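You operate a simulated robot arm through the tools that you are given. There is no shell and no other tool.

The job below is to be done with a simulated two-armed robot. You get a single attempt, and the scene is never put back.

Task
Put the model car back on its plinth, fit the clear cover and dust the cover.
Fine: dust it on the plinth with the dusting pad, then put the pad back. What is to be rubbed or washed off counts as gone when no trace of it is left.

The check looks at the end state, three seconds after you hand in, the way a careful person would. Anything else that was tipped, shoved, dropped, spilled or broken makes it a failure. A push-on lid holds only when it is set on centred and level and pressed home; a screw cap is set on level and turned clockwise until tight.

Robot
Two 7-joint arms with fingered hands on one trunk that stands fixed in place. Base frame: the origin is at the foot of the trunk, x ahead of it, y to its left, z up. Readings come in mm, degrees, newtons and seconds.
The left shoulder is at [50, 214, 869], the right one opposite. With the tool pointing down near the work surface each hand reaches from about 420 to 900 mm from the base axis, measured 20 degrees to its own side. Payload 3 kg a hand.
The TCP of each hand is the grasp point between the finger pads, 26 mm short of the fingertips. In the tool frame z runs along the fingers and y along their closing line. The gripper opens to 132 mm. The gripper's body begins 73 mm behind the TCP. The gripper is a hand of 3 fingers: y runs from the thumb to the fingers, the wrist lies at [0, 0, -229] in the tool frame, and closing takes about 1.5 s.
Orientation is told as [roll, pitch, yaw] about the base's x, y, z axes, in that order, counted from this pose: with the fingers straight down and closing along the base's y, the tool's x points along the base's -x, its y along +y and its z along -z.

Tools
- The arms move only by the tool play_rows. It takes "left_commands", "right_commands" or both (then of equal length, played together; a hand with none holds still); each is a list of rows, each a list of 7 numbers: the shift along the base's x, y, z in mm, then the turn, a rotation vector about the base's x, y, z in degrees, then the closure in counts, from 0 (fully open) to 255 (shut). In form: [[dx, dy, dz, rx, ry, rz, grip], ...]. A call has 1 to 20 rows; each row shifts and turns the commanded pose from where the row before left it. Each row takes 0.2 s and may step no farther than 50 mm and 8.6 degrees from the row before; otherwise, or with a gripper value out of range, the whole call is refused. A pose out of reach is approached as far as the arm can. The call stops where the force on the tool passes 40 N (or 10 N more than at its start, if that is more) or the arm is blocked; 0.2 s more then pass. The fingers move at their own pace (about 72 mm/s each) and stop on an object; they squeeze with about 22 N. The grip force told is the motor's: it shows also when the fingers shut on nothing. Time passes only in rows, and 0.2 s behind the last, so rows that do not move let the fingers close. The reply holds the time, the measured pose of the TCP, the force on the tool along the base axes, the opening and the grip force, in the units named above and with some noise, with the torque about the TCP (base axes, N m) and any sound that the robot's microphone picked up.
- Cameras (640 x 400 px; columns grow to the right, rows downward): "scene" is now at [17, -5.2, 1503.3]; the picture's right is [-0.10, -0.99, 0.00], its down [-0.60, 0.06, -0.80] and it looks along [0.79, -0.08, -0.60] (base axes); focal length 321 px, centre (320, 200). "left" rides on the left gripper at [-62, 3, -92] in its tool frame; the picture's right is [-0.05, -1.00, 0.00], its down [0.83, -0.04, -0.56] and it looks along [0.55, -0.03, 0.83] (tool axes); focal length 230 px, centre (320, 200). "right" rides on the right gripper at [62, 3, -92] in its tool frame; the picture's right is [-0.05, 1.00, 0.00], its down [-0.83, -0.04, -0.56] and it looks along [-0.55, -0.03, 0.83] (tool axes); focal length 230 px, centre (320, 200).
- get_image(camera): a new picture of that camera. No time passes.
- preshape(shape, hand): the hand has 3 fingers and takes this shape, open, in about a second: jaw (thumb against the fingers, like two jaws); tri (thumb and two fingers); tip (a fingertip pinch); poke (one finger out to press); point (the index stretched); flat (the hand flat); cup (the hand cupped); fist (a fist). The gripper value then closes the fingers along that shape, each until it touches; the sizes above hold for jaw. It gives what a move gives, with no picture.
- aim_head(pan, tilt): turns the head with the scene camera to pan (to the left, within 86 degrees either way) and tilt (down, from -29 to 69), counted from straight ahead of the robot. It gives what a move gives.
- pixel_to_xyz(camera, pixels): for up to 12 pixels [column, row] of the newest picture of that camera ("zoom" is the newest enlarged one), the place [x, y, z] in the base frame of the surface seen there, good to about 2 mm, but the place of the scene camera against the robot may be out by one fixed shift of up to 25 mm in any direction. No time passes.
- enlarge(camera, box): a new picture of the part [left, top, right, bottom] of that camera's present view, enlarged. No time passes.
- close_job(): hands the job in; it is judged then, once.

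Open the grippers and draw the arms clear of the work before you hand the job in, unless the task says otherwise.

The tools are called by a JSON object that holds its "fn" and its "kwargs". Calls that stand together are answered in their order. play_rows: Moves the arms, as the interface text tells. Its arguments: {"type":"object","properties":{"left_commands":{"type":"array"},"right_commands":{"type":"array"}},"required":[]} The other tools are called the same way: preshape (shape, hand) gives the hand a shape; aim_head (pan, tilt) turns the head that bears the scene camera; get_image (camera) takes a picture; pixel_to_xyz (camera, pixels) gives the place of the surface under pixels of a picture; enlarge (camera, box) takes an enlarged picture of a part of a camera's view; close_job () hands the job in.

At the start:

```text
time_s: 0.0
left_position: [599.6, 194.4, 1130.2]
left_ee_rot: [0.0, -0.1, 0.0]
left_ft_force: [0.2, 0.0, 0.0]
left_ft_torque: [0.01, -0.02, 0.01]
left_opening: 131.8
left_gripper_force: 0.0
left_shape: jaw
right_position: [586.7, -232.0, 1098.1]
right_ee_rot: [0.0, 0.0, 0.0]
right_ft_force: [0.4, 0.4, 0.1]
right_ft_torque: [0.01, -0.01, -0.02]
right_opening: 132.1
right_gripper_force: 0.1
right_shape: jaw
head pan, tilt: [-5.8, 37.0]
```

scene: 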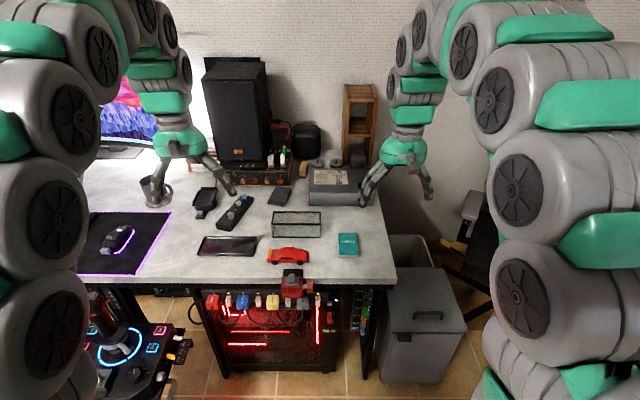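
right: 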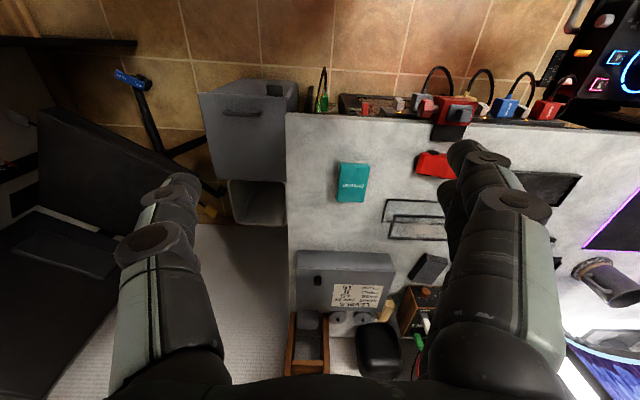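
left: 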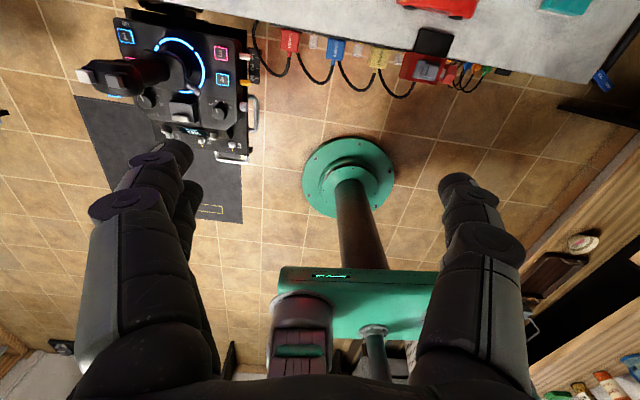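

The scene shows a desk with a red car at (288,256), a clear box at (297,224), a black plate at (228,246) and a teal block at (348,244). I'll enlarge that area to identify the plinth, cover and pad.

{"fn": "enlarge", "kwargs": {"camera": "scene", "box": [180, 170, 380, 300]}}

{"fn": "enlarge", "kwargs": {"camera": "scene", "box": [255, 200, 375, 275]}}

{"fn": "enlarge", "kwargs": {"camera": "right", "box": [280, 130, 480, 280]}}

```text
3.08 times, centred on (280, 235) of scene
```

zoom: 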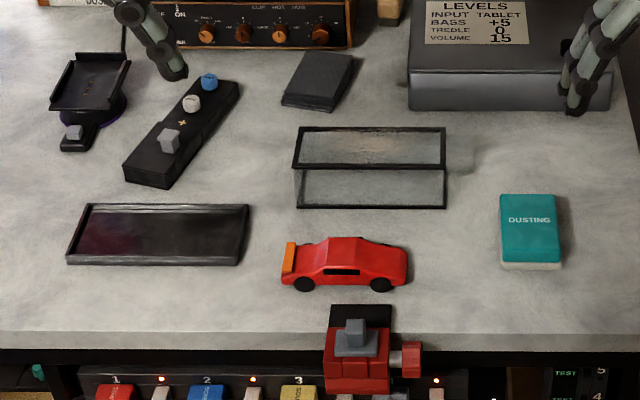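

```text
5.33 times, centred on (315, 238) of scene
```

zoom: 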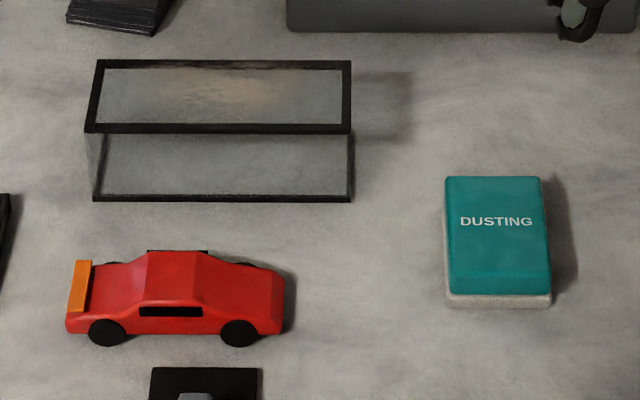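

```text
2.67 times, centred on (380, 205) of right
```

zoom: 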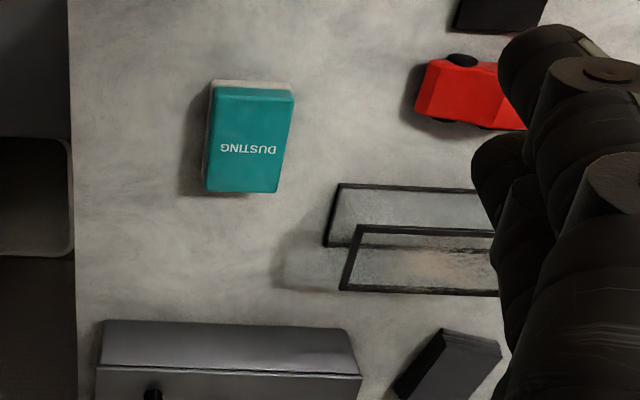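

The plinth appears to be the black tray-like plate at (228,246). I'll zoom into it and measure the points.

{"fn": "enlarge", "kwargs": {"camera": "scene", "box": [190, 222, 270, 272]}}

{"fn": "enlarge", "kwargs": {"camera": "scene", "box": [190, 200, 370, 312]}}

```text
8.00 times, centred on (230, 247) of scene
```

zoom: 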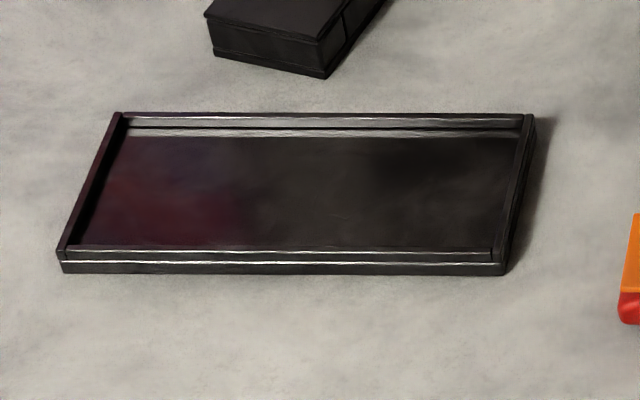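

```text
3.56 times, centred on (280, 256) of scene
```

zoom: 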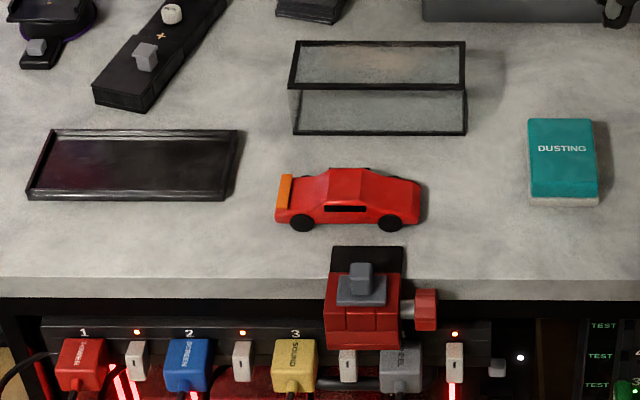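

I'll measure key points on the latest zoom: plinth corners, cover corners, car, pad.

{"fn": "pixel_to_xyz", "kwargs": {"camera": "zoom", "pixels": [[50, 131], [237, 131], [30, 192], [224, 192], [140, 165], [297, 42], [463, 43], [290, 87], [464, 87], [292, 132], [465, 133], [380, 65]]}}

{"fn": "pixel_to_xyz", "kwargs": {"camera": "zoom", "pixels": [[285, 180], [280, 210], [417, 215], [345, 172], [345, 185], [395, 172], [305, 222], [388, 222], [420, 188], [300, 245], [250, 245], [480, 220]]}}

{"fn": "pixel_to_xyz", "kwargs": {"camera": "zoom", "pixels": [[530, 121], [592, 121], [534, 193], [596, 194], [562, 150], [534, 205], [598, 206], [562, 215], [560, 100], [620, 160], [270, 30], [480, 110]]}}

```text
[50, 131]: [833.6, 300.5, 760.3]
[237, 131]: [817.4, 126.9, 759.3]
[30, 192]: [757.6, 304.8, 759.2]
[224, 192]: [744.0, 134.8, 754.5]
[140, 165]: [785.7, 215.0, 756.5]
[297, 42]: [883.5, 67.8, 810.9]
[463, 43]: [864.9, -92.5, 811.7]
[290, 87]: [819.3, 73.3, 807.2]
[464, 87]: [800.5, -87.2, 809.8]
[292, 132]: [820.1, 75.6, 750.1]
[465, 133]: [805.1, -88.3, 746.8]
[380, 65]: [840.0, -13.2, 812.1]
```

```text
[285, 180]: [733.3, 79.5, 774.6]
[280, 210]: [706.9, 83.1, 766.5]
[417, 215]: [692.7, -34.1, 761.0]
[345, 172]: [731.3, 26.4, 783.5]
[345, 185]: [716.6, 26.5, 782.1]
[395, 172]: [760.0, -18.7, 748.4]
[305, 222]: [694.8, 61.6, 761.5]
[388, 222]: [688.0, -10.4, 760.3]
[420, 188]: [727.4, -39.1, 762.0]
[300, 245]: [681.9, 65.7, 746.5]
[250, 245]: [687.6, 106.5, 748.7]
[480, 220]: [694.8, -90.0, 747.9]
```

```text
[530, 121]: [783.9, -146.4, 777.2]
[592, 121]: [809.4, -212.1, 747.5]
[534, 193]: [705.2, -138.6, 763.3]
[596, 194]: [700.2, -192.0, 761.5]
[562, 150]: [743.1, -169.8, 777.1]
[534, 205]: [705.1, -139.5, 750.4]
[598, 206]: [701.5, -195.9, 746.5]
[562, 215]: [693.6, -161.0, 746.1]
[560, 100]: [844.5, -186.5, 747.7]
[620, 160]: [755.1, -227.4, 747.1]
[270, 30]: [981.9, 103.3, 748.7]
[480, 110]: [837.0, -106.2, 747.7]
```

The scene camera may be shifted, so I'll measure the same objects through the right wrist camera and compare.

{"fn": "enlarge", "kwargs": {"camera": "right", "box": [330, 140, 450, 215]}}

```text
5.33 times, centred on (390, 178) of right
```

zoom: 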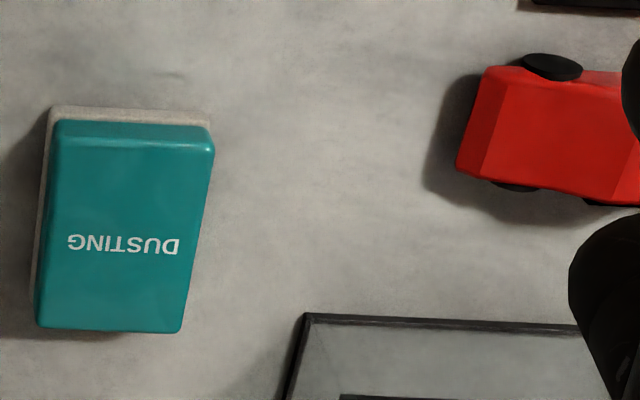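

Measuring pad corners, table, and cover bottom corner in this right-camera zoom.

{"fn": "pixel_to_xyz", "kwargs": {"camera": "zoom", "pixels": [[60, 130], [207, 150], [45, 322], [178, 326], [120, 245], [210, 120], [52, 110], [300, 150], [400, 270], [307, 320], [485, 80], [465, 165]]}}

{"fn": "pixel_to_xyz", "kwargs": {"camera": "right", "pixels": [[300, 150], [300, 200], [370, 230], [325, 215]]}}

```text
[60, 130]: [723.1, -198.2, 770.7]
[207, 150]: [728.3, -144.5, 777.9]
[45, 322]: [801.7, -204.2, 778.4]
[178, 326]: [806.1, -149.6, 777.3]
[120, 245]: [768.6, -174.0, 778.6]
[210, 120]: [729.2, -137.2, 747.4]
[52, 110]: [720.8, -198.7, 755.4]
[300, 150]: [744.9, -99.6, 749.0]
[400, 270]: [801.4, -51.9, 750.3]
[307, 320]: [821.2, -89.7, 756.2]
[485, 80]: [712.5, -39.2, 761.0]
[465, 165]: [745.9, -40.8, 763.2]
```

```text
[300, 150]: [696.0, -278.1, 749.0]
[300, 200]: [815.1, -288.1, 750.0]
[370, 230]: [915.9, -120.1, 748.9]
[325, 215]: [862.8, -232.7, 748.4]
```

Comparing the pad corners between cameras, the scene camera needs a correction of about (+22, −5, +2) mm. I'll move the left arm over towards the desk, yawing −90°, to look at the plinth with its wrist camera.

{"fn": "play_rows", "kwargs": {"left_commands": [[13, -6, -9, 0, 0, -8.18, 0], [13, -6, -9, 0, 0, -8.18, 0], [13, -6, -9, 0, 0, -8.18, 0], [13, -6, -9, 0, 0, -8.18, 0], [13, -6, -9, 0, 0, -8.18, 0], [13, -6, -9, 0, 0, -8.18, 0], [13, -6, -9, 0, 0, -8.18, 0], [13, -6, -9, 0, 0, -8.18, 0], [13, -6, -9, 0, 0, -8.18, 0], [13, -6, -9, 0, 0, -8.18, 0], [13, -6, -9, 0, 0, -8.2, 0], [0, 0, 0, 0, 0, 0, 0]]}}

{"fn": "get_image", "kwargs": {"camera": "left"}}

{"fn": "get_image", "kwargs": {"camera": "scene"}}

```text
time_s: 2.6
left_position: [742.4, 129.4, 1030.6]
left_ee_rot: [0.0, 0.1, -90.0]
left_ft_force: [-0.7, 0.2, 0.4]
left_ft_torque: [-0.03, 0.01, 0.01]
left_opening: 131.8
left_gripper_force: 0.1
left_shape: jaw
right_position: [586.5, -231.4, 1097.0]
right_ee_rot: [-0.1, 0.0, 0.0]
right_ft_force: [-0.6, -0.2, -0.5]
right_ft_torque: [-0.02, 0.02, 0.01]
right_opening: 131.8
right_gripper_force: 0.1
right_shape: jaw
head pan, tilt: [-5.8, 37.0]
```

```text
taken
```

left: 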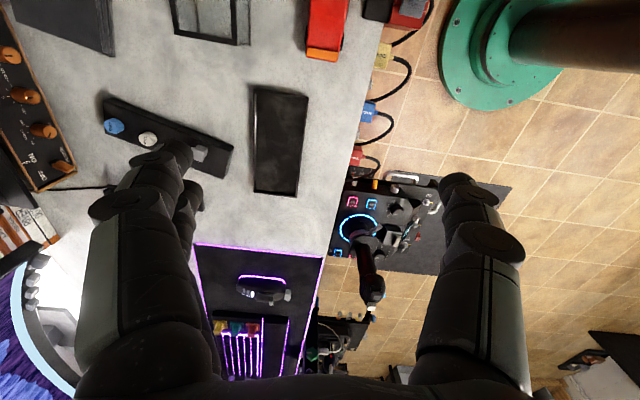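

```text
taken
```

scene: 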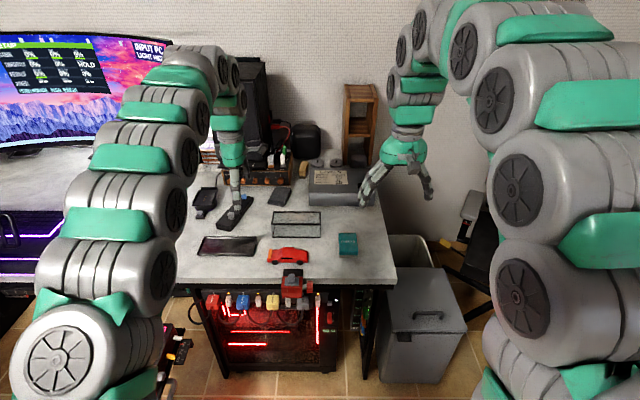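

The left camera sees the plinth at (278,140). I'll zoom in and measure it.

{"fn": "enlarge", "kwargs": {"camera": "left", "box": [200, 75, 360, 205]}}

```text
3.08 times, centred on (280, 140) of left
```

zoom: 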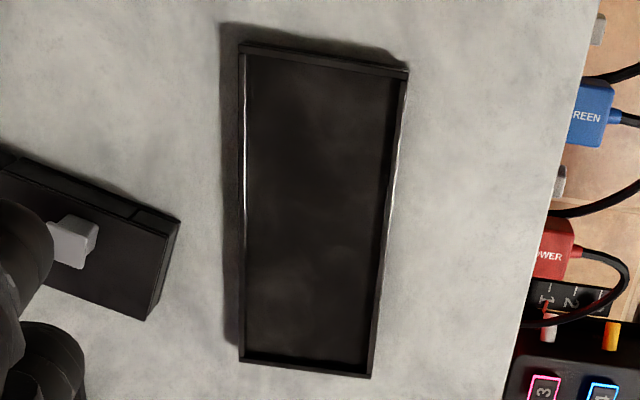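

{"fn": "pixel_to_xyz", "kwargs": {"camera": "zoom", "pixels": [[240, 45], [407, 70], [240, 362], [370, 376], [248, 60], [398, 80], [247, 352], [365, 365], [315, 200], [310, 300], [330, 100], [450, 200]]}}

{"fn": "pixel_to_xyz", "kwargs": {"camera": "left", "pixels": [[308, 45], [346, 0], [340, 55], [310, 0], [175, 30], [238, 43], [230, 10], [180, 10], [325, 30], [340, 20], [320, 52], [345, 10]]}}

```text
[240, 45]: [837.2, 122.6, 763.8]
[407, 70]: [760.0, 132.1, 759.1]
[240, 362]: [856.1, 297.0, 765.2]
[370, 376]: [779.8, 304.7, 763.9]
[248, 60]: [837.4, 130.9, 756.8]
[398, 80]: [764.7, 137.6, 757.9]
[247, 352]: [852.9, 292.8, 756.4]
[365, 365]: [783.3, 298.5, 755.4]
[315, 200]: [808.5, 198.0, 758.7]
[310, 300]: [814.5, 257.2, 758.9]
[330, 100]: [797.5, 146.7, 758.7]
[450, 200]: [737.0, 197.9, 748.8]
```

```text
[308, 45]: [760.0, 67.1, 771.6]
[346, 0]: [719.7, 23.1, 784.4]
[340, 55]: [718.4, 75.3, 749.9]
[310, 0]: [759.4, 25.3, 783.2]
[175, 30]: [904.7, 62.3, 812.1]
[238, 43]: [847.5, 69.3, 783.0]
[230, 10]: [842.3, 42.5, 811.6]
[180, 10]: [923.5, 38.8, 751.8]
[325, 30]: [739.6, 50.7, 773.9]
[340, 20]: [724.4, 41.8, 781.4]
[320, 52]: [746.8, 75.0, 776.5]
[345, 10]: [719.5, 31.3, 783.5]
```

Plinth centre is about (808, 214), yaw about −6.4°, floor z 758.7, rim top ~764.5. Now I'll bring the right hand over so its camera can inspect the cover, car and pad.

{"fn": "play_rows", "kwargs": {"right_commands": [[7, 21, -12, 0, 0, 0, 0], [7, 21, -12, 0, 0, 0, 0], [7, 21, -12, 0, 0, 0, 0], [7, 21, -12, 0, 0, 0, 0], [7, 21, -12, 0, 0, 0, 0], [7, 21, -12, 0, 0, 0, 0], [7, 21, -12, 0, 0, 0, 0], [7, 21, -12, 0, 0, 0, 0], [0, 0, 0, 0, 0, 0, 0]]}}

{"fn": "get_image", "kwargs": {"camera": "right"}}

```text
time_s: 4.6
left_position: [742.1, 130.0, 1032.3]
left_ee_rot: [0.1, 0.0, -90.0]
left_ft_force: [-0.9, -0.3, -0.9]
left_ft_torque: [0.0, 0.0, 0.01]
left_opening: 132.0
left_gripper_force: 0.1
left_shape: jaw
right_position: [641.8, -61.3, 1001.9]
right_ee_rot: [0.0, 0.0, 0.0]
right_ft_force: [-0.1, 0.0, -0.4]
right_ft_torque: [-0.01, 0.0, 0.01]
right_opening: 131.8
right_gripper_force: 0.0
right_shape: jaw
head pan, tilt: [-5.8, 37.0]
```

```text
taken
```

right: 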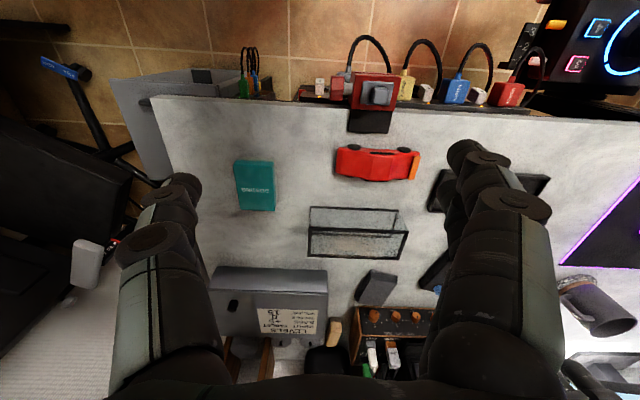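

Car is at (377,163), cover at (357,232). Zooming into both.

{"fn": "enlarge", "kwargs": {"camera": "right", "box": [290, 195, 426, 270]}}

{"fn": "enlarge", "kwargs": {"camera": "right", "box": [325, 135, 433, 195]}}

```text
4.71 times, centred on (358, 232) of right
```

zoom: 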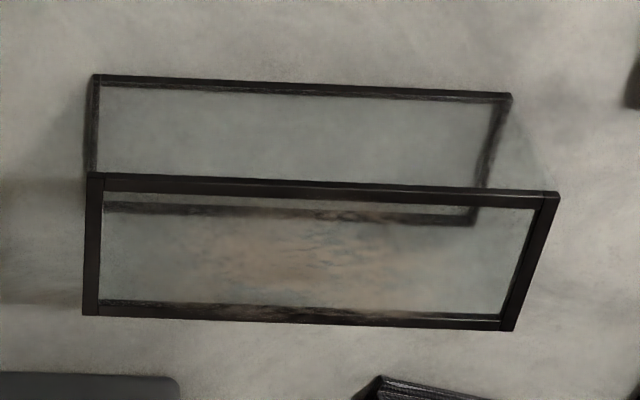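

```text
5.93 times, centred on (379, 165) of right
```

zoom: 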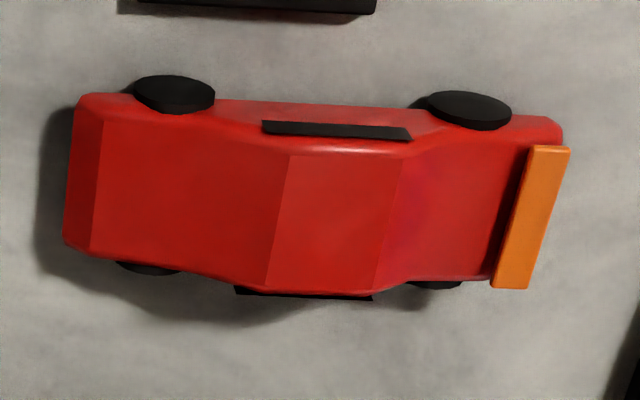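

{"fn": "pixel_to_xyz", "kwargs": {"camera": "zoom", "pixels": [[82, 98], [66, 240], [560, 122], [497, 275], [265, 125], [410, 135], [240, 290], [370, 296], [335, 220], [175, 93], [470, 110], [170, 190]]}}

{"fn": "pixel_to_xyz", "kwargs": {"camera": "zoom", "pixels": [[535, 148], [568, 150], [493, 285], [525, 285], [440, 210], [300, 340], [300, 60], [292, 152], [400, 158], [380, 288], [270, 280], [75, 240]]}}

{"fn": "pixel_to_xyz", "kwargs": {"camera": "right", "pixels": [[309, 233], [308, 262], [407, 237], [399, 264], [357, 250], [310, 207], [397, 212], [245, 163], [270, 163], [241, 208], [274, 209], [257, 188]]}}

```text
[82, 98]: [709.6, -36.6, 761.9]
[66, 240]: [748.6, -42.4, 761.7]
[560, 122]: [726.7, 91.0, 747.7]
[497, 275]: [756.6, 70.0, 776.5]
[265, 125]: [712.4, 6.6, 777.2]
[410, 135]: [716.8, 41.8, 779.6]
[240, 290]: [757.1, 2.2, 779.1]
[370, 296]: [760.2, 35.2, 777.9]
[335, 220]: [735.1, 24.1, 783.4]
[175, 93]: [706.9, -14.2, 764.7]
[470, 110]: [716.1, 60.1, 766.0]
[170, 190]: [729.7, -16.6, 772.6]
```

```text
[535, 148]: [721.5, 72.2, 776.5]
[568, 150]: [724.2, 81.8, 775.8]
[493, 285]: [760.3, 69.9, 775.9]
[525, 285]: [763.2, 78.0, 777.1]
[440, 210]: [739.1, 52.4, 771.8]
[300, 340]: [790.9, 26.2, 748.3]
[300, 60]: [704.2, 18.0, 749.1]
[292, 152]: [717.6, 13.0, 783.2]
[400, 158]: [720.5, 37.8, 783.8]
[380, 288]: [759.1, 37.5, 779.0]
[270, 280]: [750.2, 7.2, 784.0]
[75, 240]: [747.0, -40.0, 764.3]
```

```text
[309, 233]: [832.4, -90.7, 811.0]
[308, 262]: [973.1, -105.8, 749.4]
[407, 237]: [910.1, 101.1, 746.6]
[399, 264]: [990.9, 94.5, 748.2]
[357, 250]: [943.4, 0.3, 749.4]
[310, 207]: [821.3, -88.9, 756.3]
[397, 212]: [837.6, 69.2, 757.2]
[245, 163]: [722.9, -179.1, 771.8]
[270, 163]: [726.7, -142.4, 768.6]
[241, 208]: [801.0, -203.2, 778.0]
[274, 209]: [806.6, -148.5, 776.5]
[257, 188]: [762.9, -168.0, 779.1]
```

{"fn": "enlarge", "kwargs": {"camera": "right", "box": [290, 195, 426, 270]}}

{"fn": "pixel_to_xyz", "kwargs": {"camera": "zoom", "pixels": [[97, 180], [550, 198], [90, 308], [508, 324], [88, 174], [557, 193], [84, 314], [512, 330], [97, 79], [508, 97], [320, 187], [300, 315]]}}

{"fn": "pixel_to_xyz", "kwargs": {"camera": "zoom", "pixels": [[300, 250], [350, 285], [200, 260], [420, 260], [130, 240], [480, 290], [300, 86], [90, 130], [490, 160], [300, 150], [300, 305], [540, 150]]}}

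```text
4.71 times, centred on (358, 232) of right
```

zoom: 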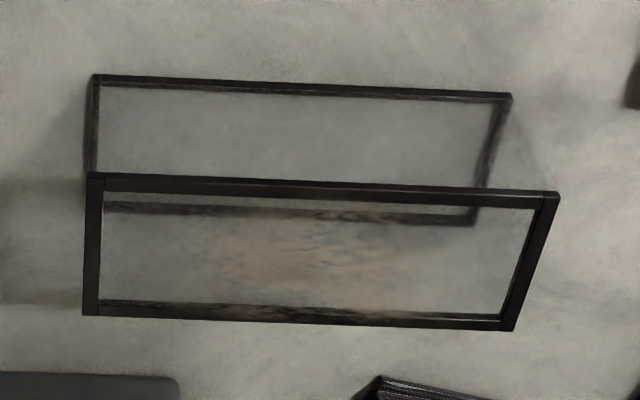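

```text
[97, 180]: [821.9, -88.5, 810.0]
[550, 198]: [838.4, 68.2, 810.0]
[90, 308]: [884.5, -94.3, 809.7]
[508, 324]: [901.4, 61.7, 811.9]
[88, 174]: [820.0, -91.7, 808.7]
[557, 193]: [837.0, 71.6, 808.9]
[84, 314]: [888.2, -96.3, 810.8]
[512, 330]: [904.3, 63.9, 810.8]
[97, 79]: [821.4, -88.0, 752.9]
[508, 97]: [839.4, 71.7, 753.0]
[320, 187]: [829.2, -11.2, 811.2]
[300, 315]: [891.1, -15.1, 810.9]
```

```text
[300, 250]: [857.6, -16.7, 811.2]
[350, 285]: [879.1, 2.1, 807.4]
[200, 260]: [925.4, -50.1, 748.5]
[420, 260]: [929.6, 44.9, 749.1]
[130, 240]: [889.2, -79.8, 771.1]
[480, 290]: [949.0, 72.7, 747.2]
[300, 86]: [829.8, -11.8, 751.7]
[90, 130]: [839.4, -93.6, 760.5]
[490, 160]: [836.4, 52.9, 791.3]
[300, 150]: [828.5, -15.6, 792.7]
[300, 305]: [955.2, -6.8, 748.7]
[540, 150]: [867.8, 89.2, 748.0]
```

Cover outer size is about 164×68×61, centre (862, −13); the dust is a brownish patch mid-top. I'll retract the right hand and position the left hand above the car (centre ≈ (736, 20)), aligned to its ~6.4° yaw.

{"fn": "play_rows", "kwargs": {"right_commands": [[-7, -21, 12, 0, 0, 0, 0], [-7, -21, 12, 0, 0, 0, 0], [-7, -21, 12, 0, 0, 0, 0], [-7, -21, 12, 0, 0, 0, 0], [-7, -21, 12, 0, 0, 0, 0], [-7, -21, 12, 0, 0, 0, 0], [-7, -21, 12, 0, 0, 0, 0], [-7, -21, 12, 0, 0, 0, 0]]}}

{"fn": "play_rows", "kwargs": {"left_commands": [[-1, -18, -22, 0, 0, -1.1, 0], [-1, -18, -22, 0, 0, -1.1, 0], [-1, -18, -22, 0, 0, -1.1, 0], [-1, -18, -22, 0, 0, -1.1, 0], [-1, -19, -22, 0, 0, -1.0, 0], [-1, -19, -22, 0, 0, -1.0, 0], [0, 0, 0, 0, 0, 0, 0]]}}

{"fn": "get_image", "kwargs": {"camera": "left"}}

{"fn": "get_image", "kwargs": {"camera": "scene"}}

```text
time_s: 6.4
left_position: [742.8, 130.0, 1031.2]
left_ee_rot: [0.0, 0.0, -90.0]
left_ft_force: [1.1, 0.1, 0.6]
left_ft_torque: [0.03, 0.01, -0.04]
left_opening: 131.9
left_gripper_force: 0.1
left_shape: jaw
right_position: [586.8, -231.7, 1096.7]
right_ee_rot: [0.0, 0.1, 0.0]
right_ft_force: [-0.2, 0.3, -0.6]
right_ft_torque: [-0.01, -0.03, 0.01]
right_opening: 132.0
right_gripper_force: 0.0
right_shape: jaw
head pan, tilt: [-5.8, 37.0]
```

```text
time_s: 8.0
left_position: [737.5, 17.4, 898.6]
left_ee_rot: [0.0, 0.1, -96.4]
left_ft_force: [0.6, 0.0, 0.1]
left_ft_torque: [0.01, 0.01, 0.04]
left_opening: 132.2
left_gripper_force: 0.0
left_shape: jaw
right_position: [586.7, -232.3, 1096.3]
right_ee_rot: [0.0, 0.0, 0.0]
right_ft_force: [-0.7, -0.4, -0.2]
right_ft_torque: [0.01, -0.01, -0.01]
right_opening: 131.9
right_gripper_force: 0.2
right_shape: jaw
head pan, tilt: [-5.8, 37.0]
```

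```text
taken
```

left: 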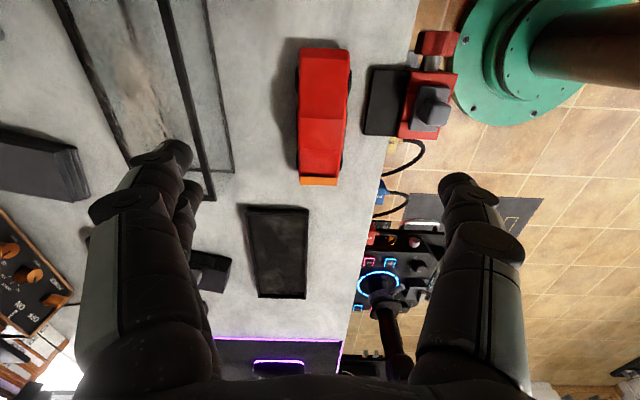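

```text
taken
```

scene: 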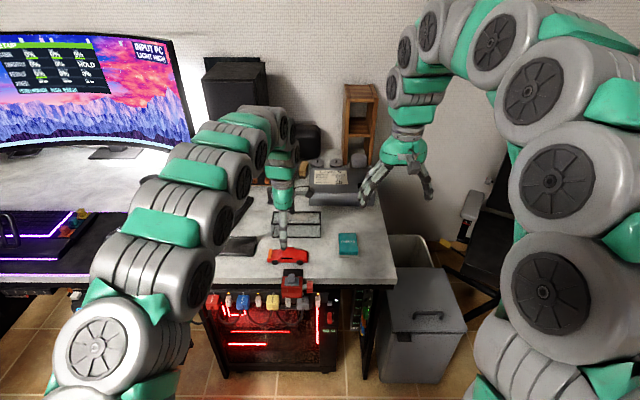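

The left camera shows the car at (322,115) with the red vise close by at (400,100). I'll measure the car and vise here to set a safe finger opening.

{"fn": "enlarge", "kwargs": {"camera": "left", "box": [250, 30, 450, 200]}}

{"fn": "pixel_to_xyz", "kwargs": {"camera": "left", "pixels": [[370, 68], [364, 132], [392, 134], [400, 70], [299, 55], [349, 55], [301, 180], [336, 180], [345, 120], [302, 118], [322, 130], [400, 120]]}}

```text
2.35 times, centred on (350, 115) of left
```

zoom: 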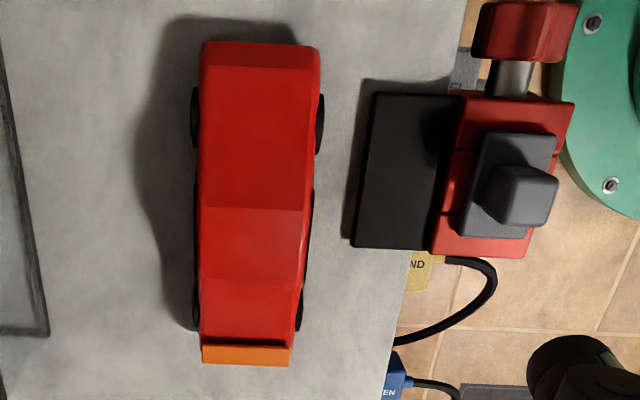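

```text
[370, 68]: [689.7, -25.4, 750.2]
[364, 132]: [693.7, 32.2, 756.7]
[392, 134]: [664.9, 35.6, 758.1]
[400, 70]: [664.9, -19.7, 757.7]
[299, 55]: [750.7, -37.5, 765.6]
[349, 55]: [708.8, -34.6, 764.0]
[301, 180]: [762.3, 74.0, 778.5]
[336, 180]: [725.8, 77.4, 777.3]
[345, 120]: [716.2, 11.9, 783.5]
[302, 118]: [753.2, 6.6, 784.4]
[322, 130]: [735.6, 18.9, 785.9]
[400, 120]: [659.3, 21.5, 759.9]
```

Vise plate top is z≈758, reaching x≈694; car side is at x≈714. I'll pre-close to ~66 mm and descend so fingertips stay at z≈761, above the plate.

{"fn": "play_rows", "kwargs": {"left_commands": [[-0.5, 1, -5, 0, 0, 0, 127], [-0.5, 1, -5, 0, 0, 0, 127], [0, 0.5, -10, 0, 0, 0, 127], [0, 0, -15, 0, 0, 0, 127], [0, 0, -15, 0, 0, 0, 127], [0, 0, -15, 0, 0, 0, 127], [0, 0, -15, 0, 0, 0, 127], [0, 0, 0, 0, 0, 0, 127]]}}

{"fn": "get_image", "kwargs": {"camera": "left"}}

```text
time_s: 9.8
left_position: [734.7, 21.9, 819.5]
left_ee_rot: [0.0, 0.1, -96.4]
left_ft_force: [0.4, -0.7, 0.3]
left_ft_torque: [0.01, -0.01, -0.02]
left_opening: 66.8
left_gripper_force: 0.1
left_shape: jaw
right_position: [586.9, -232.6, 1096.4]
right_ee_rot: [0.0, 0.0, 0.0]
right_ft_force: [0.7, -0.1, 0.3]
right_ft_torque: [0.01, -0.02, -0.01]
right_opening: 131.8
right_gripper_force: 0.1
right_shape: jaw
head pan, tilt: [-5.8, 37.0]
```

```text
taken
```

left: 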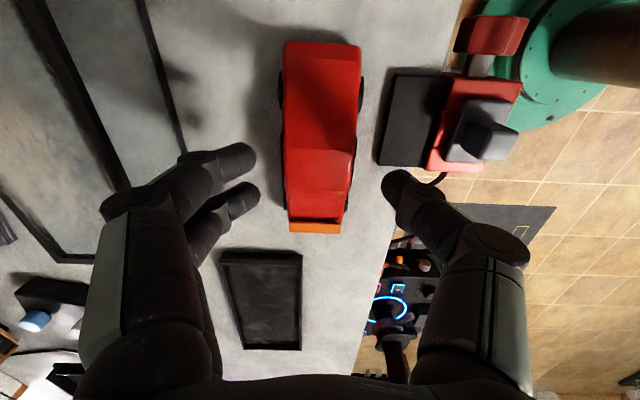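

Fingers straddle the car. Descend the remaining ~33 mm and close.

{"fn": "play_rows", "kwargs": {"left_commands": [[0, 0, -10, 0, 0, 0, 127], [0, 0, -10, 0, 0, 0, 127], [0, 0, -7, 0, 0, 0, 127], [0, 0, -5, 0, 0, 0, 127], [0, 0, 0, 0, 0, 0, 127]]}}

{"fn": "get_image", "kwargs": {"camera": "left"}}

{"fn": "enlarge", "kwargs": {"camera": "scene", "box": [240, 200, 340, 280]}}

```text
time_s: 11.0
left_position: [735.3, 21.9, 787.1]
left_ee_rot: [0.1, 0.1, -96.4]
left_ft_force: [-0.4, -0.6, 0.6]
left_ft_torque: [0.0, -0.03, -0.02]
left_opening: 66.9
left_gripper_force: 0.1
left_shape: jaw
right_position: [587.7, -231.3, 1095.6]
right_ee_rot: [0.1, -0.1, 0.0]
right_ft_force: [-0.5, 0.2, -0.2]
right_ft_torque: [0.0, -0.02, 0.0]
right_opening: 131.7
right_gripper_force: 0.1
right_shape: jaw
head pan, tilt: [-5.8, 37.0]
```

```text
taken
```

left: 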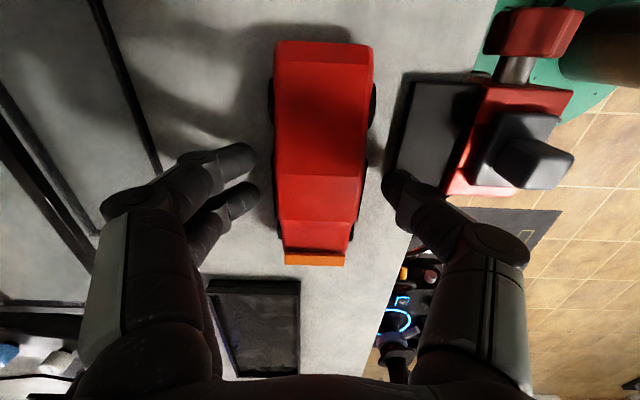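

```text
5.00 times, centred on (290, 240) of scene
```

zoom: 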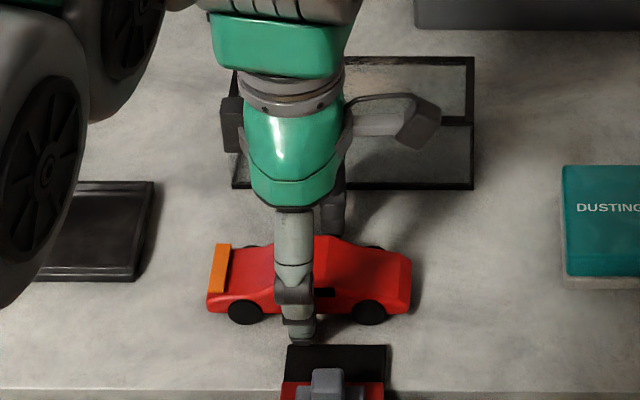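

Aligned: thumb in front of the door, fingers behind. Close the hand.

{"fn": "play_rows", "kwargs": {"left_commands": [[0, 0, 0, 0, 0, 0, 255], [0, 0, 0, 0, 0, 0, 255], [0, 0, 0, 0, 0, 0, 255], [0, 0, 0, 0, 0, 0, 255], [0, 0, 0, 0, 0, 0, 255], [0, 0, 0, 0, 0, 0, 255]]}}

{"fn": "get_image", "kwargs": {"camera": "left"}}

```text
time_s: 12.4
left_position: [735.9, 21.2, 787.1]
left_ee_rot: [0.0, -0.1, -96.4]
left_ft_force: [-0.6, 0.4, -0.2]
left_ft_torque: [0.03, -0.01, -0.01]
left_opening: 42.1
left_gripper_force: 21.4
left_shape: jaw
right_position: [586.5, -232.0, 1095.3]
right_ee_rot: [0.1, 0.0, 0.1]
right_ft_force: [-0.3, 0.2, 0.3]
right_ft_torque: [0.02, 0.0, 0.02]
right_opening: 131.6
right_gripper_force: 0.1
right_shape: jaw
head pan, tilt: [-5.8, 37.0]
```

```text
taken
```

left: 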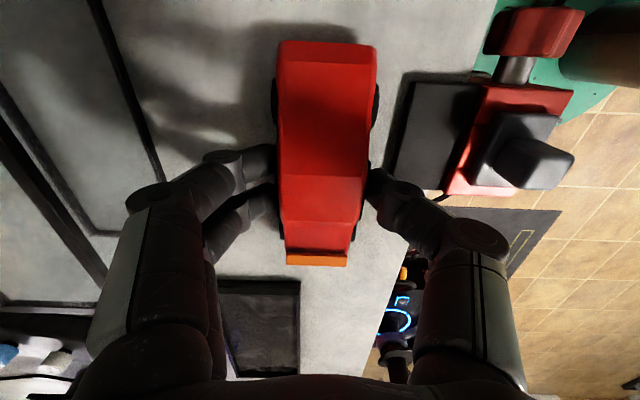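

The car is gripped (opening 42 mm, 21 N). Lift it 50 mm and check.

{"fn": "play_rows", "kwargs": {"left_commands": [[0, 0, 5, 0, 0, 0, 255], [0, 0, 10, 0, 0, 0, 255], [0, 0, 15, 0, 0, 0, 255], [0, 0, 20, 0, 0, 0, 255], [0, 0, 0, 0, 0, 0, 255]]}}

{"fn": "get_image", "kwargs": {"camera": "left"}}

{"fn": "enlarge", "kwargs": {"camera": "scene", "box": [180, 170, 340, 280]}}

{"fn": "pixel_to_xyz", "kwargs": {"camera": "zoom", "pixels": [[193, 153], [240, 60], [120, 130], [170, 165], [200, 85], [250, 75]]}}

```text
time_s: 13.6
left_position: [734.0, 21.6, 836.2]
left_ee_rot: [-0.1, -0.1, -96.3]
left_ft_force: [-0.3, 0.4, -1.9]
left_ft_torque: [-0.01, 0.0, 0.03]
left_opening: 41.9
left_gripper_force: 21.9
left_shape: jaw
right_position: [587.8, -230.8, 1095.9]
right_ee_rot: [0.0, 0.0, 0.0]
right_ft_force: [-0.2, -0.1, -0.1]
right_ft_torque: [-0.03, 0.02, 0.01]
right_opening: 131.9
right_gripper_force: 0.1
right_shape: jaw
head pan, tilt: [-5.8, 37.0]
```

```text
taken
```

left: 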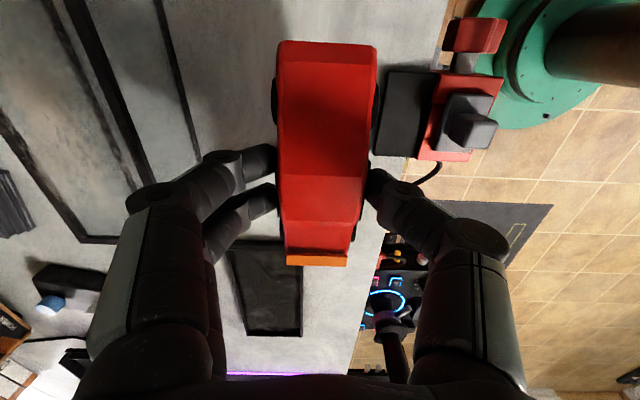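

```text
3.64 times, centred on (260, 225) of scene
```

zoom: 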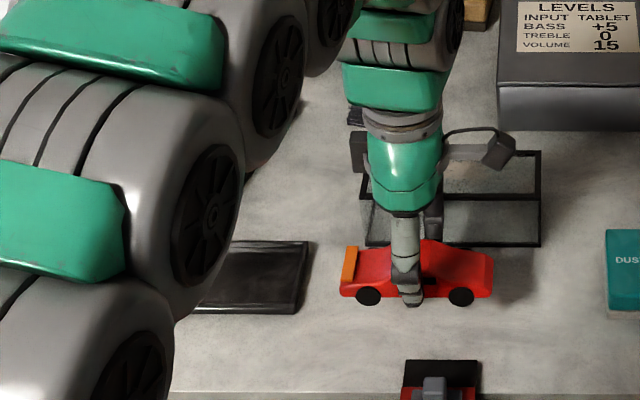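

```text
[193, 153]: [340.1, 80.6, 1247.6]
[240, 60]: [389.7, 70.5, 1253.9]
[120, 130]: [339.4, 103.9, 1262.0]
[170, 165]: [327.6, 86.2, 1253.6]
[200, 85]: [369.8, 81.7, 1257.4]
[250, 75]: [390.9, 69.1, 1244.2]
```

The car is held level. Move over the plinth (+72, +193) at this height.

{"fn": "play_rows", "kwargs": {"left_commands": [[10, 28, 0, 0, 0, 0, 255], [11, 30, 0, 0, 0, 0, 255], [12, 32, 0, 0, 0, 0, 255], [12, 32, 0, 0, 0, 0, 255], [12, 32, 0, 0, 0, 0, 255], [10, 26, 0, 0, 0, 0, 255], [5, 13, 0, 0, 0, 0, 255], [0, 0, 0, 0, 0, 0, 255]]}}

{"fn": "get_image", "kwargs": {"camera": "left"}}

{"fn": "get_image", "kwargs": {"camera": "scene"}}

```text
time_s: 15.4
left_position: [807.6, 215.4, 837.2]
left_ee_rot: [0.0, 0.0, -96.4]
left_ft_force: [-0.2, -0.3, -1.4]
left_ft_torque: [0.02, 0.02, 0.01]
left_opening: 42.0
left_gripper_force: 21.7
left_shape: jaw
right_position: [587.0, -231.7, 1097.5]
right_ee_rot: [0.0, 0.0, 0.0]
right_ft_force: [-0.5, -0.4, -0.6]
right_ft_torque: [-0.06, 0.01, 0.0]
right_opening: 131.6
right_gripper_force: 0.1
right_shape: jaw
head pan, tilt: [-5.8, 37.0]
```

```text
taken
```

left: 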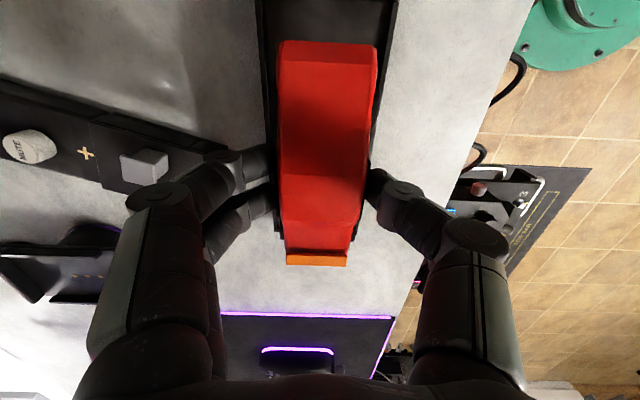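

```text
taken
```

scene: 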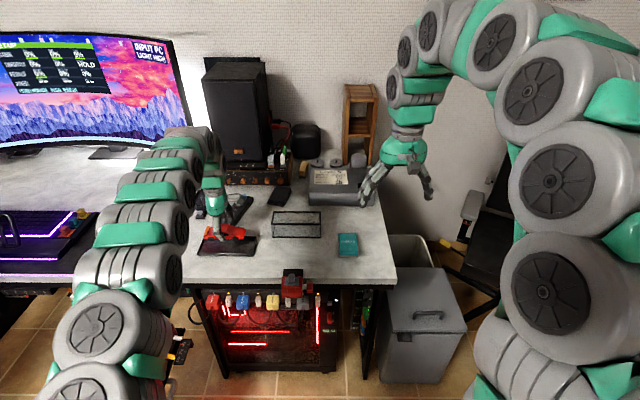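

The car is over the plinth. I'll check the plinth visible part and the neighbouring controller's position before lowering.

{"fn": "pixel_to_xyz", "kwargs": {"camera": "left", "pixels": [[145, 160], [222, 152], [195, 142], [110, 150], [30, 145], [258, 20], [392, 20], [258, 60], [378, 110], [285, 50], [375, 50], [290, 262]]}}

{"fn": "enlarge", "kwargs": {"camera": "scene", "box": [185, 190, 285, 265]}}

```text
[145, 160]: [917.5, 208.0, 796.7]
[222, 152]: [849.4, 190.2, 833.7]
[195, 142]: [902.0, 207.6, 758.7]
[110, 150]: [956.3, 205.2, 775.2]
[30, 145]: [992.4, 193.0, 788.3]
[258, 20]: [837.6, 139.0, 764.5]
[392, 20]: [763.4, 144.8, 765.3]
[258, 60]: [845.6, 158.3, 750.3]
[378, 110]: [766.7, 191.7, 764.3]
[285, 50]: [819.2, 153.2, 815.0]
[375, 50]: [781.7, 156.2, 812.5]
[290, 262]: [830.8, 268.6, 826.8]
```

```text
5.33 times, centred on (235, 228) of scene
```

zoom: 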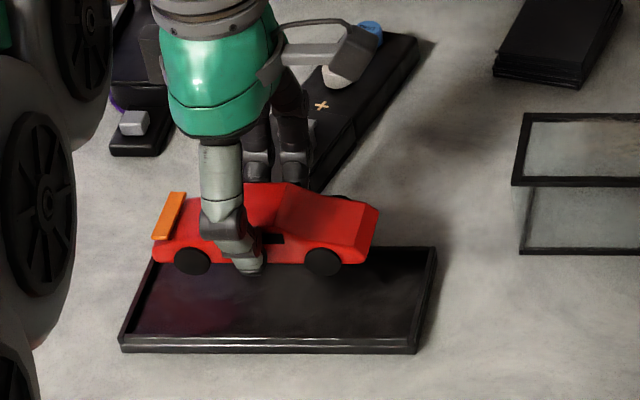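

Car centreline matches the plinth within ~1 mm. Lower 37 mm first.

{"fn": "play_rows", "kwargs": {"left_commands": [[0.5, 0, -10, 0, 0, 0, 255], [0.5, 0, -10, 0, 0, 0, 255], [0, 0, -9, 0, 0, 0, 255], [0, 0, -5, 0, 0, 0, 255], [0, 0, -3, 0, 0, 0, 255], [0, 0, 0, 0, 0, 0, 255]]}}

{"fn": "play_rows", "kwargs": {"left_commands": [[0, 0, -1, 0, 0, 0, 255], [0, 0, -1, 0, 0, 0, 255], [0, 0, 0, 0, 0, 0, 255]]}}

```text
time_s: 16.8
left_position: [809.2, 213.4, 799.5]
left_ee_rot: [0.0, -0.1, -96.4]
left_ft_force: [-0.3, 0.8, -1.6]
left_ft_torque: [0.0, 0.01, -0.04]
left_opening: 42.0
left_gripper_force: 22.1
left_shape: jaw
right_position: [587.6, -231.2, 1096.8]
right_ee_rot: [-0.1, 0.1, 0.0]
right_ft_force: [0.6, 0.2, 0.8]
right_ft_torque: [-0.02, -0.03, -0.01]
right_opening: 131.6
right_gripper_force: 0.1
right_shape: jaw
head pan, tilt: [-5.8, 37.0]
```

```text
time_s: 17.6
left_position: [808.5, 215.5, 797.4]
left_ee_rot: [0.0, -0.1, -96.4]
left_ft_force: [-0.3, 1.2, -1.9]
left_ft_torque: [-0.01, -0.03, -0.02]
left_opening: 42.1
left_gripper_force: 22.0
left_shape: jaw
right_position: [587.5, -232.1, 1097.0]
right_ee_rot: [-0.1, 0.0, 0.0]
right_ft_force: [-0.6, -0.3, 0.5]
right_ft_torque: [-0.02, -0.01, -0.03]
right_opening: 132.0
right_gripper_force: 0.1
right_shape: jaw
head pan, tilt: [-5.8, 37.0]
```

No contact yet (Fz −1.9 is just the car's weight). Lower another millimetre or two, watching the force.

{"fn": "play_rows", "kwargs": {"left_commands": [[0, 0, -1, 0, 0, 0, 255], [0, 0, -0.5, 0, 0, 0, 255], [0, 0, 0, 0, 0, 0, 255]]}}

{"fn": "get_image", "kwargs": {"camera": "left"}}

{"fn": "enlarge", "kwargs": {"camera": "scene", "box": [185, 190, 285, 265]}}

```text
time_s: 18.4
left_position: [809.3, 214.1, 797.0]
left_ee_rot: [0.0, -0.1, -96.4]
left_ft_force: [0.2, 0.3, -1.5]
left_ft_torque: [0.01, 0.01, 0.0]
left_opening: 42.0
left_gripper_force: 21.6
left_shape: jaw
right_position: [586.9, -232.5, 1095.9]
right_ee_rot: [0.0, -0.1, 0.0]
right_ft_force: [0.4, 0.2, -0.3]
right_ft_torque: [-0.03, 0.01, -0.01]
right_opening: 131.8
right_gripper_force: 0.1
right_shape: jaw
head pan, tilt: [-5.8, 37.0]
```

```text
taken
```

left: 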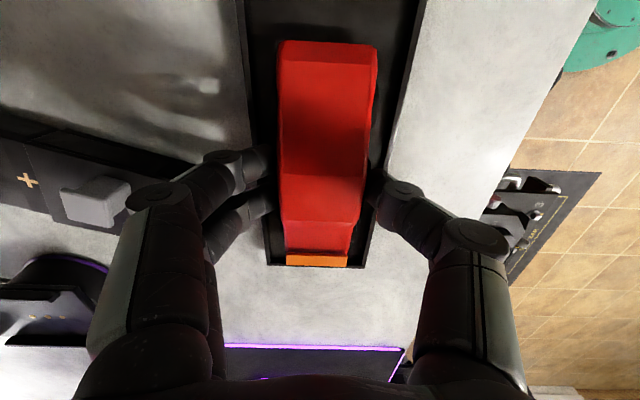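

```text
5.33 times, centred on (235, 228) of scene
```

zoom: 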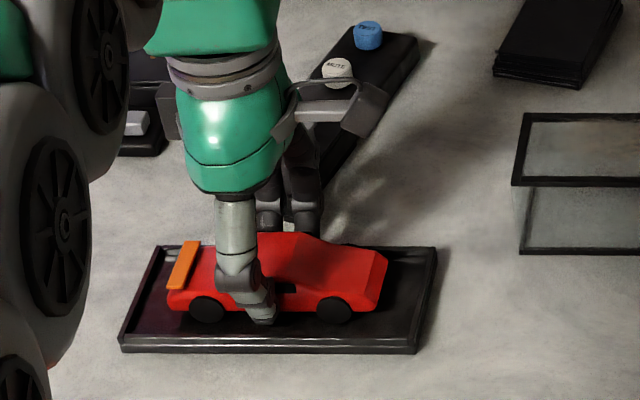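

Still no contact force; the car sits centred over the plinth. Continue down in half-millimetre steps.

{"fn": "play_rows", "kwargs": {"left_commands": [[0, 0, -0.7, 0, 0, 0, 255], [0, 0, -0.7, 0, 0, 0, 255], [0, 0, 0, 0, 0, 0, 255]]}}

```text
time_s: 19.2
left_position: [807.4, 214.9, 795.7]
left_ee_rot: [0.0, 0.1, -96.4]
left_ft_force: [0.4, 0.4, -1.5]
left_ft_torque: [0.0, -0.03, 0.01]
left_opening: 41.9
left_gripper_force: 22.1
left_shape: jaw
right_position: [586.1, -231.7, 1096.5]
right_ee_rot: [-0.1, 0.0, 0.0]
right_ft_force: [0.8, 0.7, -1.0]
right_ft_torque: [0.02, 0.0, 0.0]
right_opening: 131.8
right_gripper_force: 0.0
right_shape: jaw
head pan, tilt: [-5.8, 37.0]
```

{"fn": "play_rows", "kwargs": {"left_commands": [[0, 0, -0.8, 0, 0, 0, 255], [0, 0, 0, 0, 0, 0, 255]]}}

{"fn": "play_rows", "kwargs": {"left_commands": [[0, 0, -0.8, 0, 0, 0, 255], [0, 0, 0, 0, 0, 0, 255]]}}

```text
time_s: 19.8
left_position: [810.1, 214.2, 794.1]
left_ee_rot: [0.0, -0.1, -96.3]
left_ft_force: [-0.5, 1.2, 3.9]
left_ft_torque: [-0.02, 0.01, 0.02]
left_opening: 42.1
left_gripper_force: 22.0
left_shape: jaw
right_position: [586.8, -231.5, 1096.8]
right_ee_rot: [0.0, 0.0, 0.0]
right_ft_force: [-0.4, 0.8, 0.9]
right_ft_torque: [0.02, -0.02, -0.01]
right_opening: 132.1
right_gripper_force: 0.0
right_shape: jaw
head pan, tilt: [-5.8, 37.0]
```

```text
time_s: 20.4
left_position: [808.5, 215.5, 793.4]
left_ee_rot: [0.1, 0.0, -96.4]
left_ft_force: [-1.6, 0.3, 14.4]
left_ft_torque: [-0.01, 0.05, -0.01]
left_opening: 42.0
left_gripper_force: 22.1
left_shape: jaw
right_position: [586.3, -232.2, 1097.7]
right_ee_rot: [0.0, 0.0, 0.1]
right_ft_force: [0.4, 0.1, -0.8]
right_ft_torque: [-0.02, 0.01, 0.02]
right_opening: 131.6
right_gripper_force: 0.0
right_shape: jaw
head pan, tilt: [-5.8, 37.0]
```

Contact with the plinth floor (Fz +14 N). Ease up 1 mm and open to ~66 mm, then rise.

{"fn": "play_rows", "kwargs": {"left_commands": [[0, 0, 1.0, 0, 0, 0, 255], [0, 0, 0, 0, 0, 0, 220], [0, 0, 0, 0, 0, 0, 160], [0, 0, 0, 0, 0, 0, 127], [0, 0, 0, 0, 0, 0, 127], [0, 0, 0, 0, 0, 0, 127]]}}

{"fn": "get_image", "kwargs": {"camera": "left"}}

```text
time_s: 21.8
left_position: [808.9, 214.0, 795.0]
left_ee_rot: [0.0, 0.0, -96.4]
left_ft_force: [0.5, 0.4, -0.2]
left_ft_torque: [-0.01, -0.01, -0.02]
left_opening: 65.8
left_gripper_force: 0.1
left_shape: jaw
right_position: [586.0, -231.2, 1096.5]
right_ee_rot: [0.0, 0.0, 0.0]
right_ft_force: [-0.5, -0.7, -0.2]
right_ft_torque: [-0.01, 0.0, -0.02]
right_opening: 132.0
right_gripper_force: 0.0
right_shape: jaw
head pan, tilt: [-5.8, 37.0]
```

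```text
taken
```

left: 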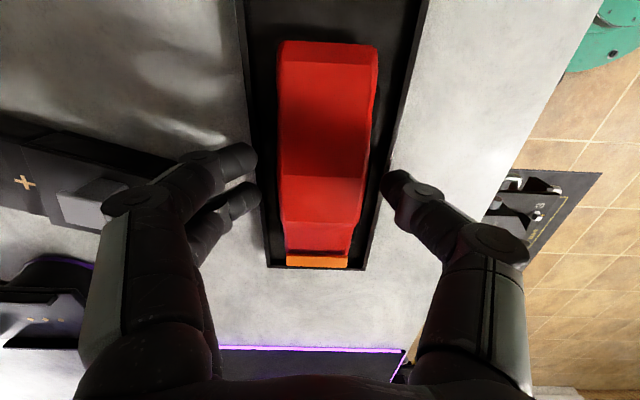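

Released cleanly. Rise straight up and look.

{"fn": "play_rows", "kwargs": {"left_commands": [[0, 0, 10, 0, 0, 0, 127], [0, 0, 20, 0, 0, 0, 127], [0, 0, 30, 0, 0, 0, 127], [0, 0, 40, 0, 0, 0, 127], [0, -10, 40, 0, 0, 0, 60], [0, -20, 40, 0, 0, 0, 0], [0, -20, 20, 0, 0, 0, 0], [0, 0, 0, 0, 0, 0, 0]]}}

{"fn": "get_image", "kwargs": {"camera": "left"}}

{"fn": "enlarge", "kwargs": {"camera": "left", "box": [220, 60, 400, 260]}}

```text
time_s: 23.6
left_position: [807.3, 164.6, 995.2]
left_ee_rot: [0.0, 0.0, -96.3]
left_ft_force: [0.7, -0.1, 0.0]
left_ft_torque: [-0.02, 0.0, 0.0]
left_opening: 131.8
left_gripper_force: 0.1
left_shape: jaw
right_position: [586.6, -231.3, 1096.5]
right_ee_rot: [0.0, 0.0, -0.1]
right_ft_force: [-0.3, -0.8, 0.0]
right_ft_torque: [0.0, 0.03, 0.0]
right_opening: 132.1
right_gripper_force: 0.0
right_shape: jaw
head pan, tilt: [-5.8, 37.0]
```

```text
taken
```

left: 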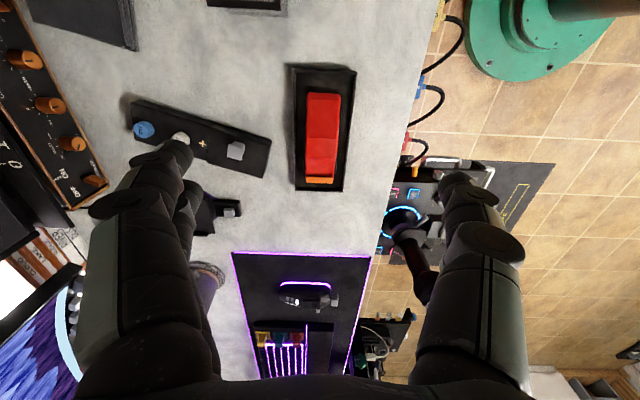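

```text
2.00 times, centred on (310, 160) of left
```

zoom: 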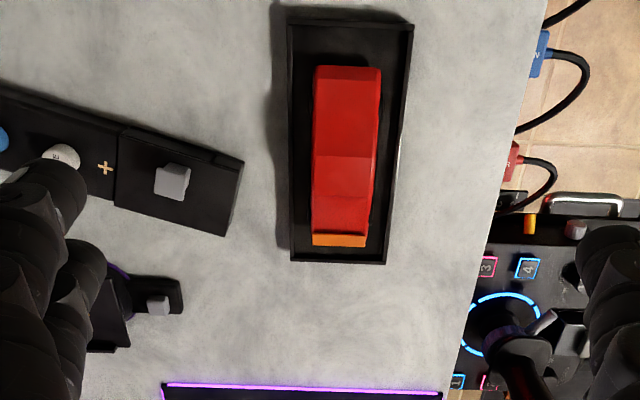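

{"fn": "enlarge", "kwargs": {"camera": "left", "box": [270, 60, 380, 200]}}

{"fn": "pixel_to_xyz", "kwargs": {"camera": "left", "pixels": [[308, 94], [340, 94], [307, 182], [333, 183], [288, 67], [355, 72], [290, 189], [342, 191], [322, 70], [316, 187], [320, 78], [300, 130]]}}

```text
2.86 times, centred on (325, 130) of left
```

zoom: 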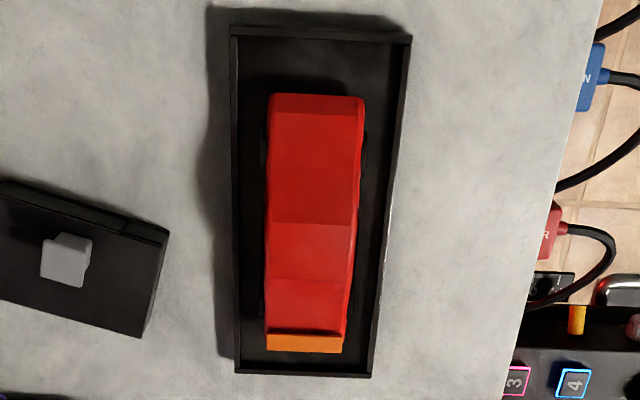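

```text
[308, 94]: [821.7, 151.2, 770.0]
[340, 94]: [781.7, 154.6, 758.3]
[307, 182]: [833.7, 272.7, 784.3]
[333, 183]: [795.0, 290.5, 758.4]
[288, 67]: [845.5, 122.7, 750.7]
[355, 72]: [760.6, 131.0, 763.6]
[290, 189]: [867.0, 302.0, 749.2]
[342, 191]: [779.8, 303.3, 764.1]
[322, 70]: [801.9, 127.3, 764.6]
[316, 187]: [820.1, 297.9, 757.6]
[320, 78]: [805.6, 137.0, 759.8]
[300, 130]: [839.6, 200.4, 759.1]
```

{"fn": "pixel_to_xyz", "kwargs": {"camera": "zoom", "pixels": [[233, 30], [409, 40], [236, 372], [370, 376], [240, 42], [402, 52], [242, 360], [366, 366], [270, 100], [360, 102], [268, 345], [342, 348]]}}

{"fn": "pixel_to_xyz", "kwargs": {"camera": "zoom", "pixels": [[233, 200], [238, 200], [395, 200], [390, 200], [384, 200], [246, 200], [320, 32], [320, 40], [310, 374], [310, 364], [272, 222], [354, 224]]}}

```text
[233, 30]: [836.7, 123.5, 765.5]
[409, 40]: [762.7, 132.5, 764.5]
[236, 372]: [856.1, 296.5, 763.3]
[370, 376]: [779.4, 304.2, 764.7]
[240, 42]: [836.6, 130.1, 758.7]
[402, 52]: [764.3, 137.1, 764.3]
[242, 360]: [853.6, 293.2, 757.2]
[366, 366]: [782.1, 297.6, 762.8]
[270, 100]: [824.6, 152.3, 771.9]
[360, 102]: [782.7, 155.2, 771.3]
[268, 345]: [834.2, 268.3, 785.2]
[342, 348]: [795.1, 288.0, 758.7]
```

```text
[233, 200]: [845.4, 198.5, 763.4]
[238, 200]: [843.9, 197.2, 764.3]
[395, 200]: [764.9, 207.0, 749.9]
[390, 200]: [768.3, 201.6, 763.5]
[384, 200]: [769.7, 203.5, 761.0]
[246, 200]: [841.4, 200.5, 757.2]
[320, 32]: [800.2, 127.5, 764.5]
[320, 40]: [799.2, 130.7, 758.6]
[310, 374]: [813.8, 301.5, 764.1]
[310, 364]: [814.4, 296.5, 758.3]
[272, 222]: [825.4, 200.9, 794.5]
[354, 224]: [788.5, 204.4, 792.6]
```

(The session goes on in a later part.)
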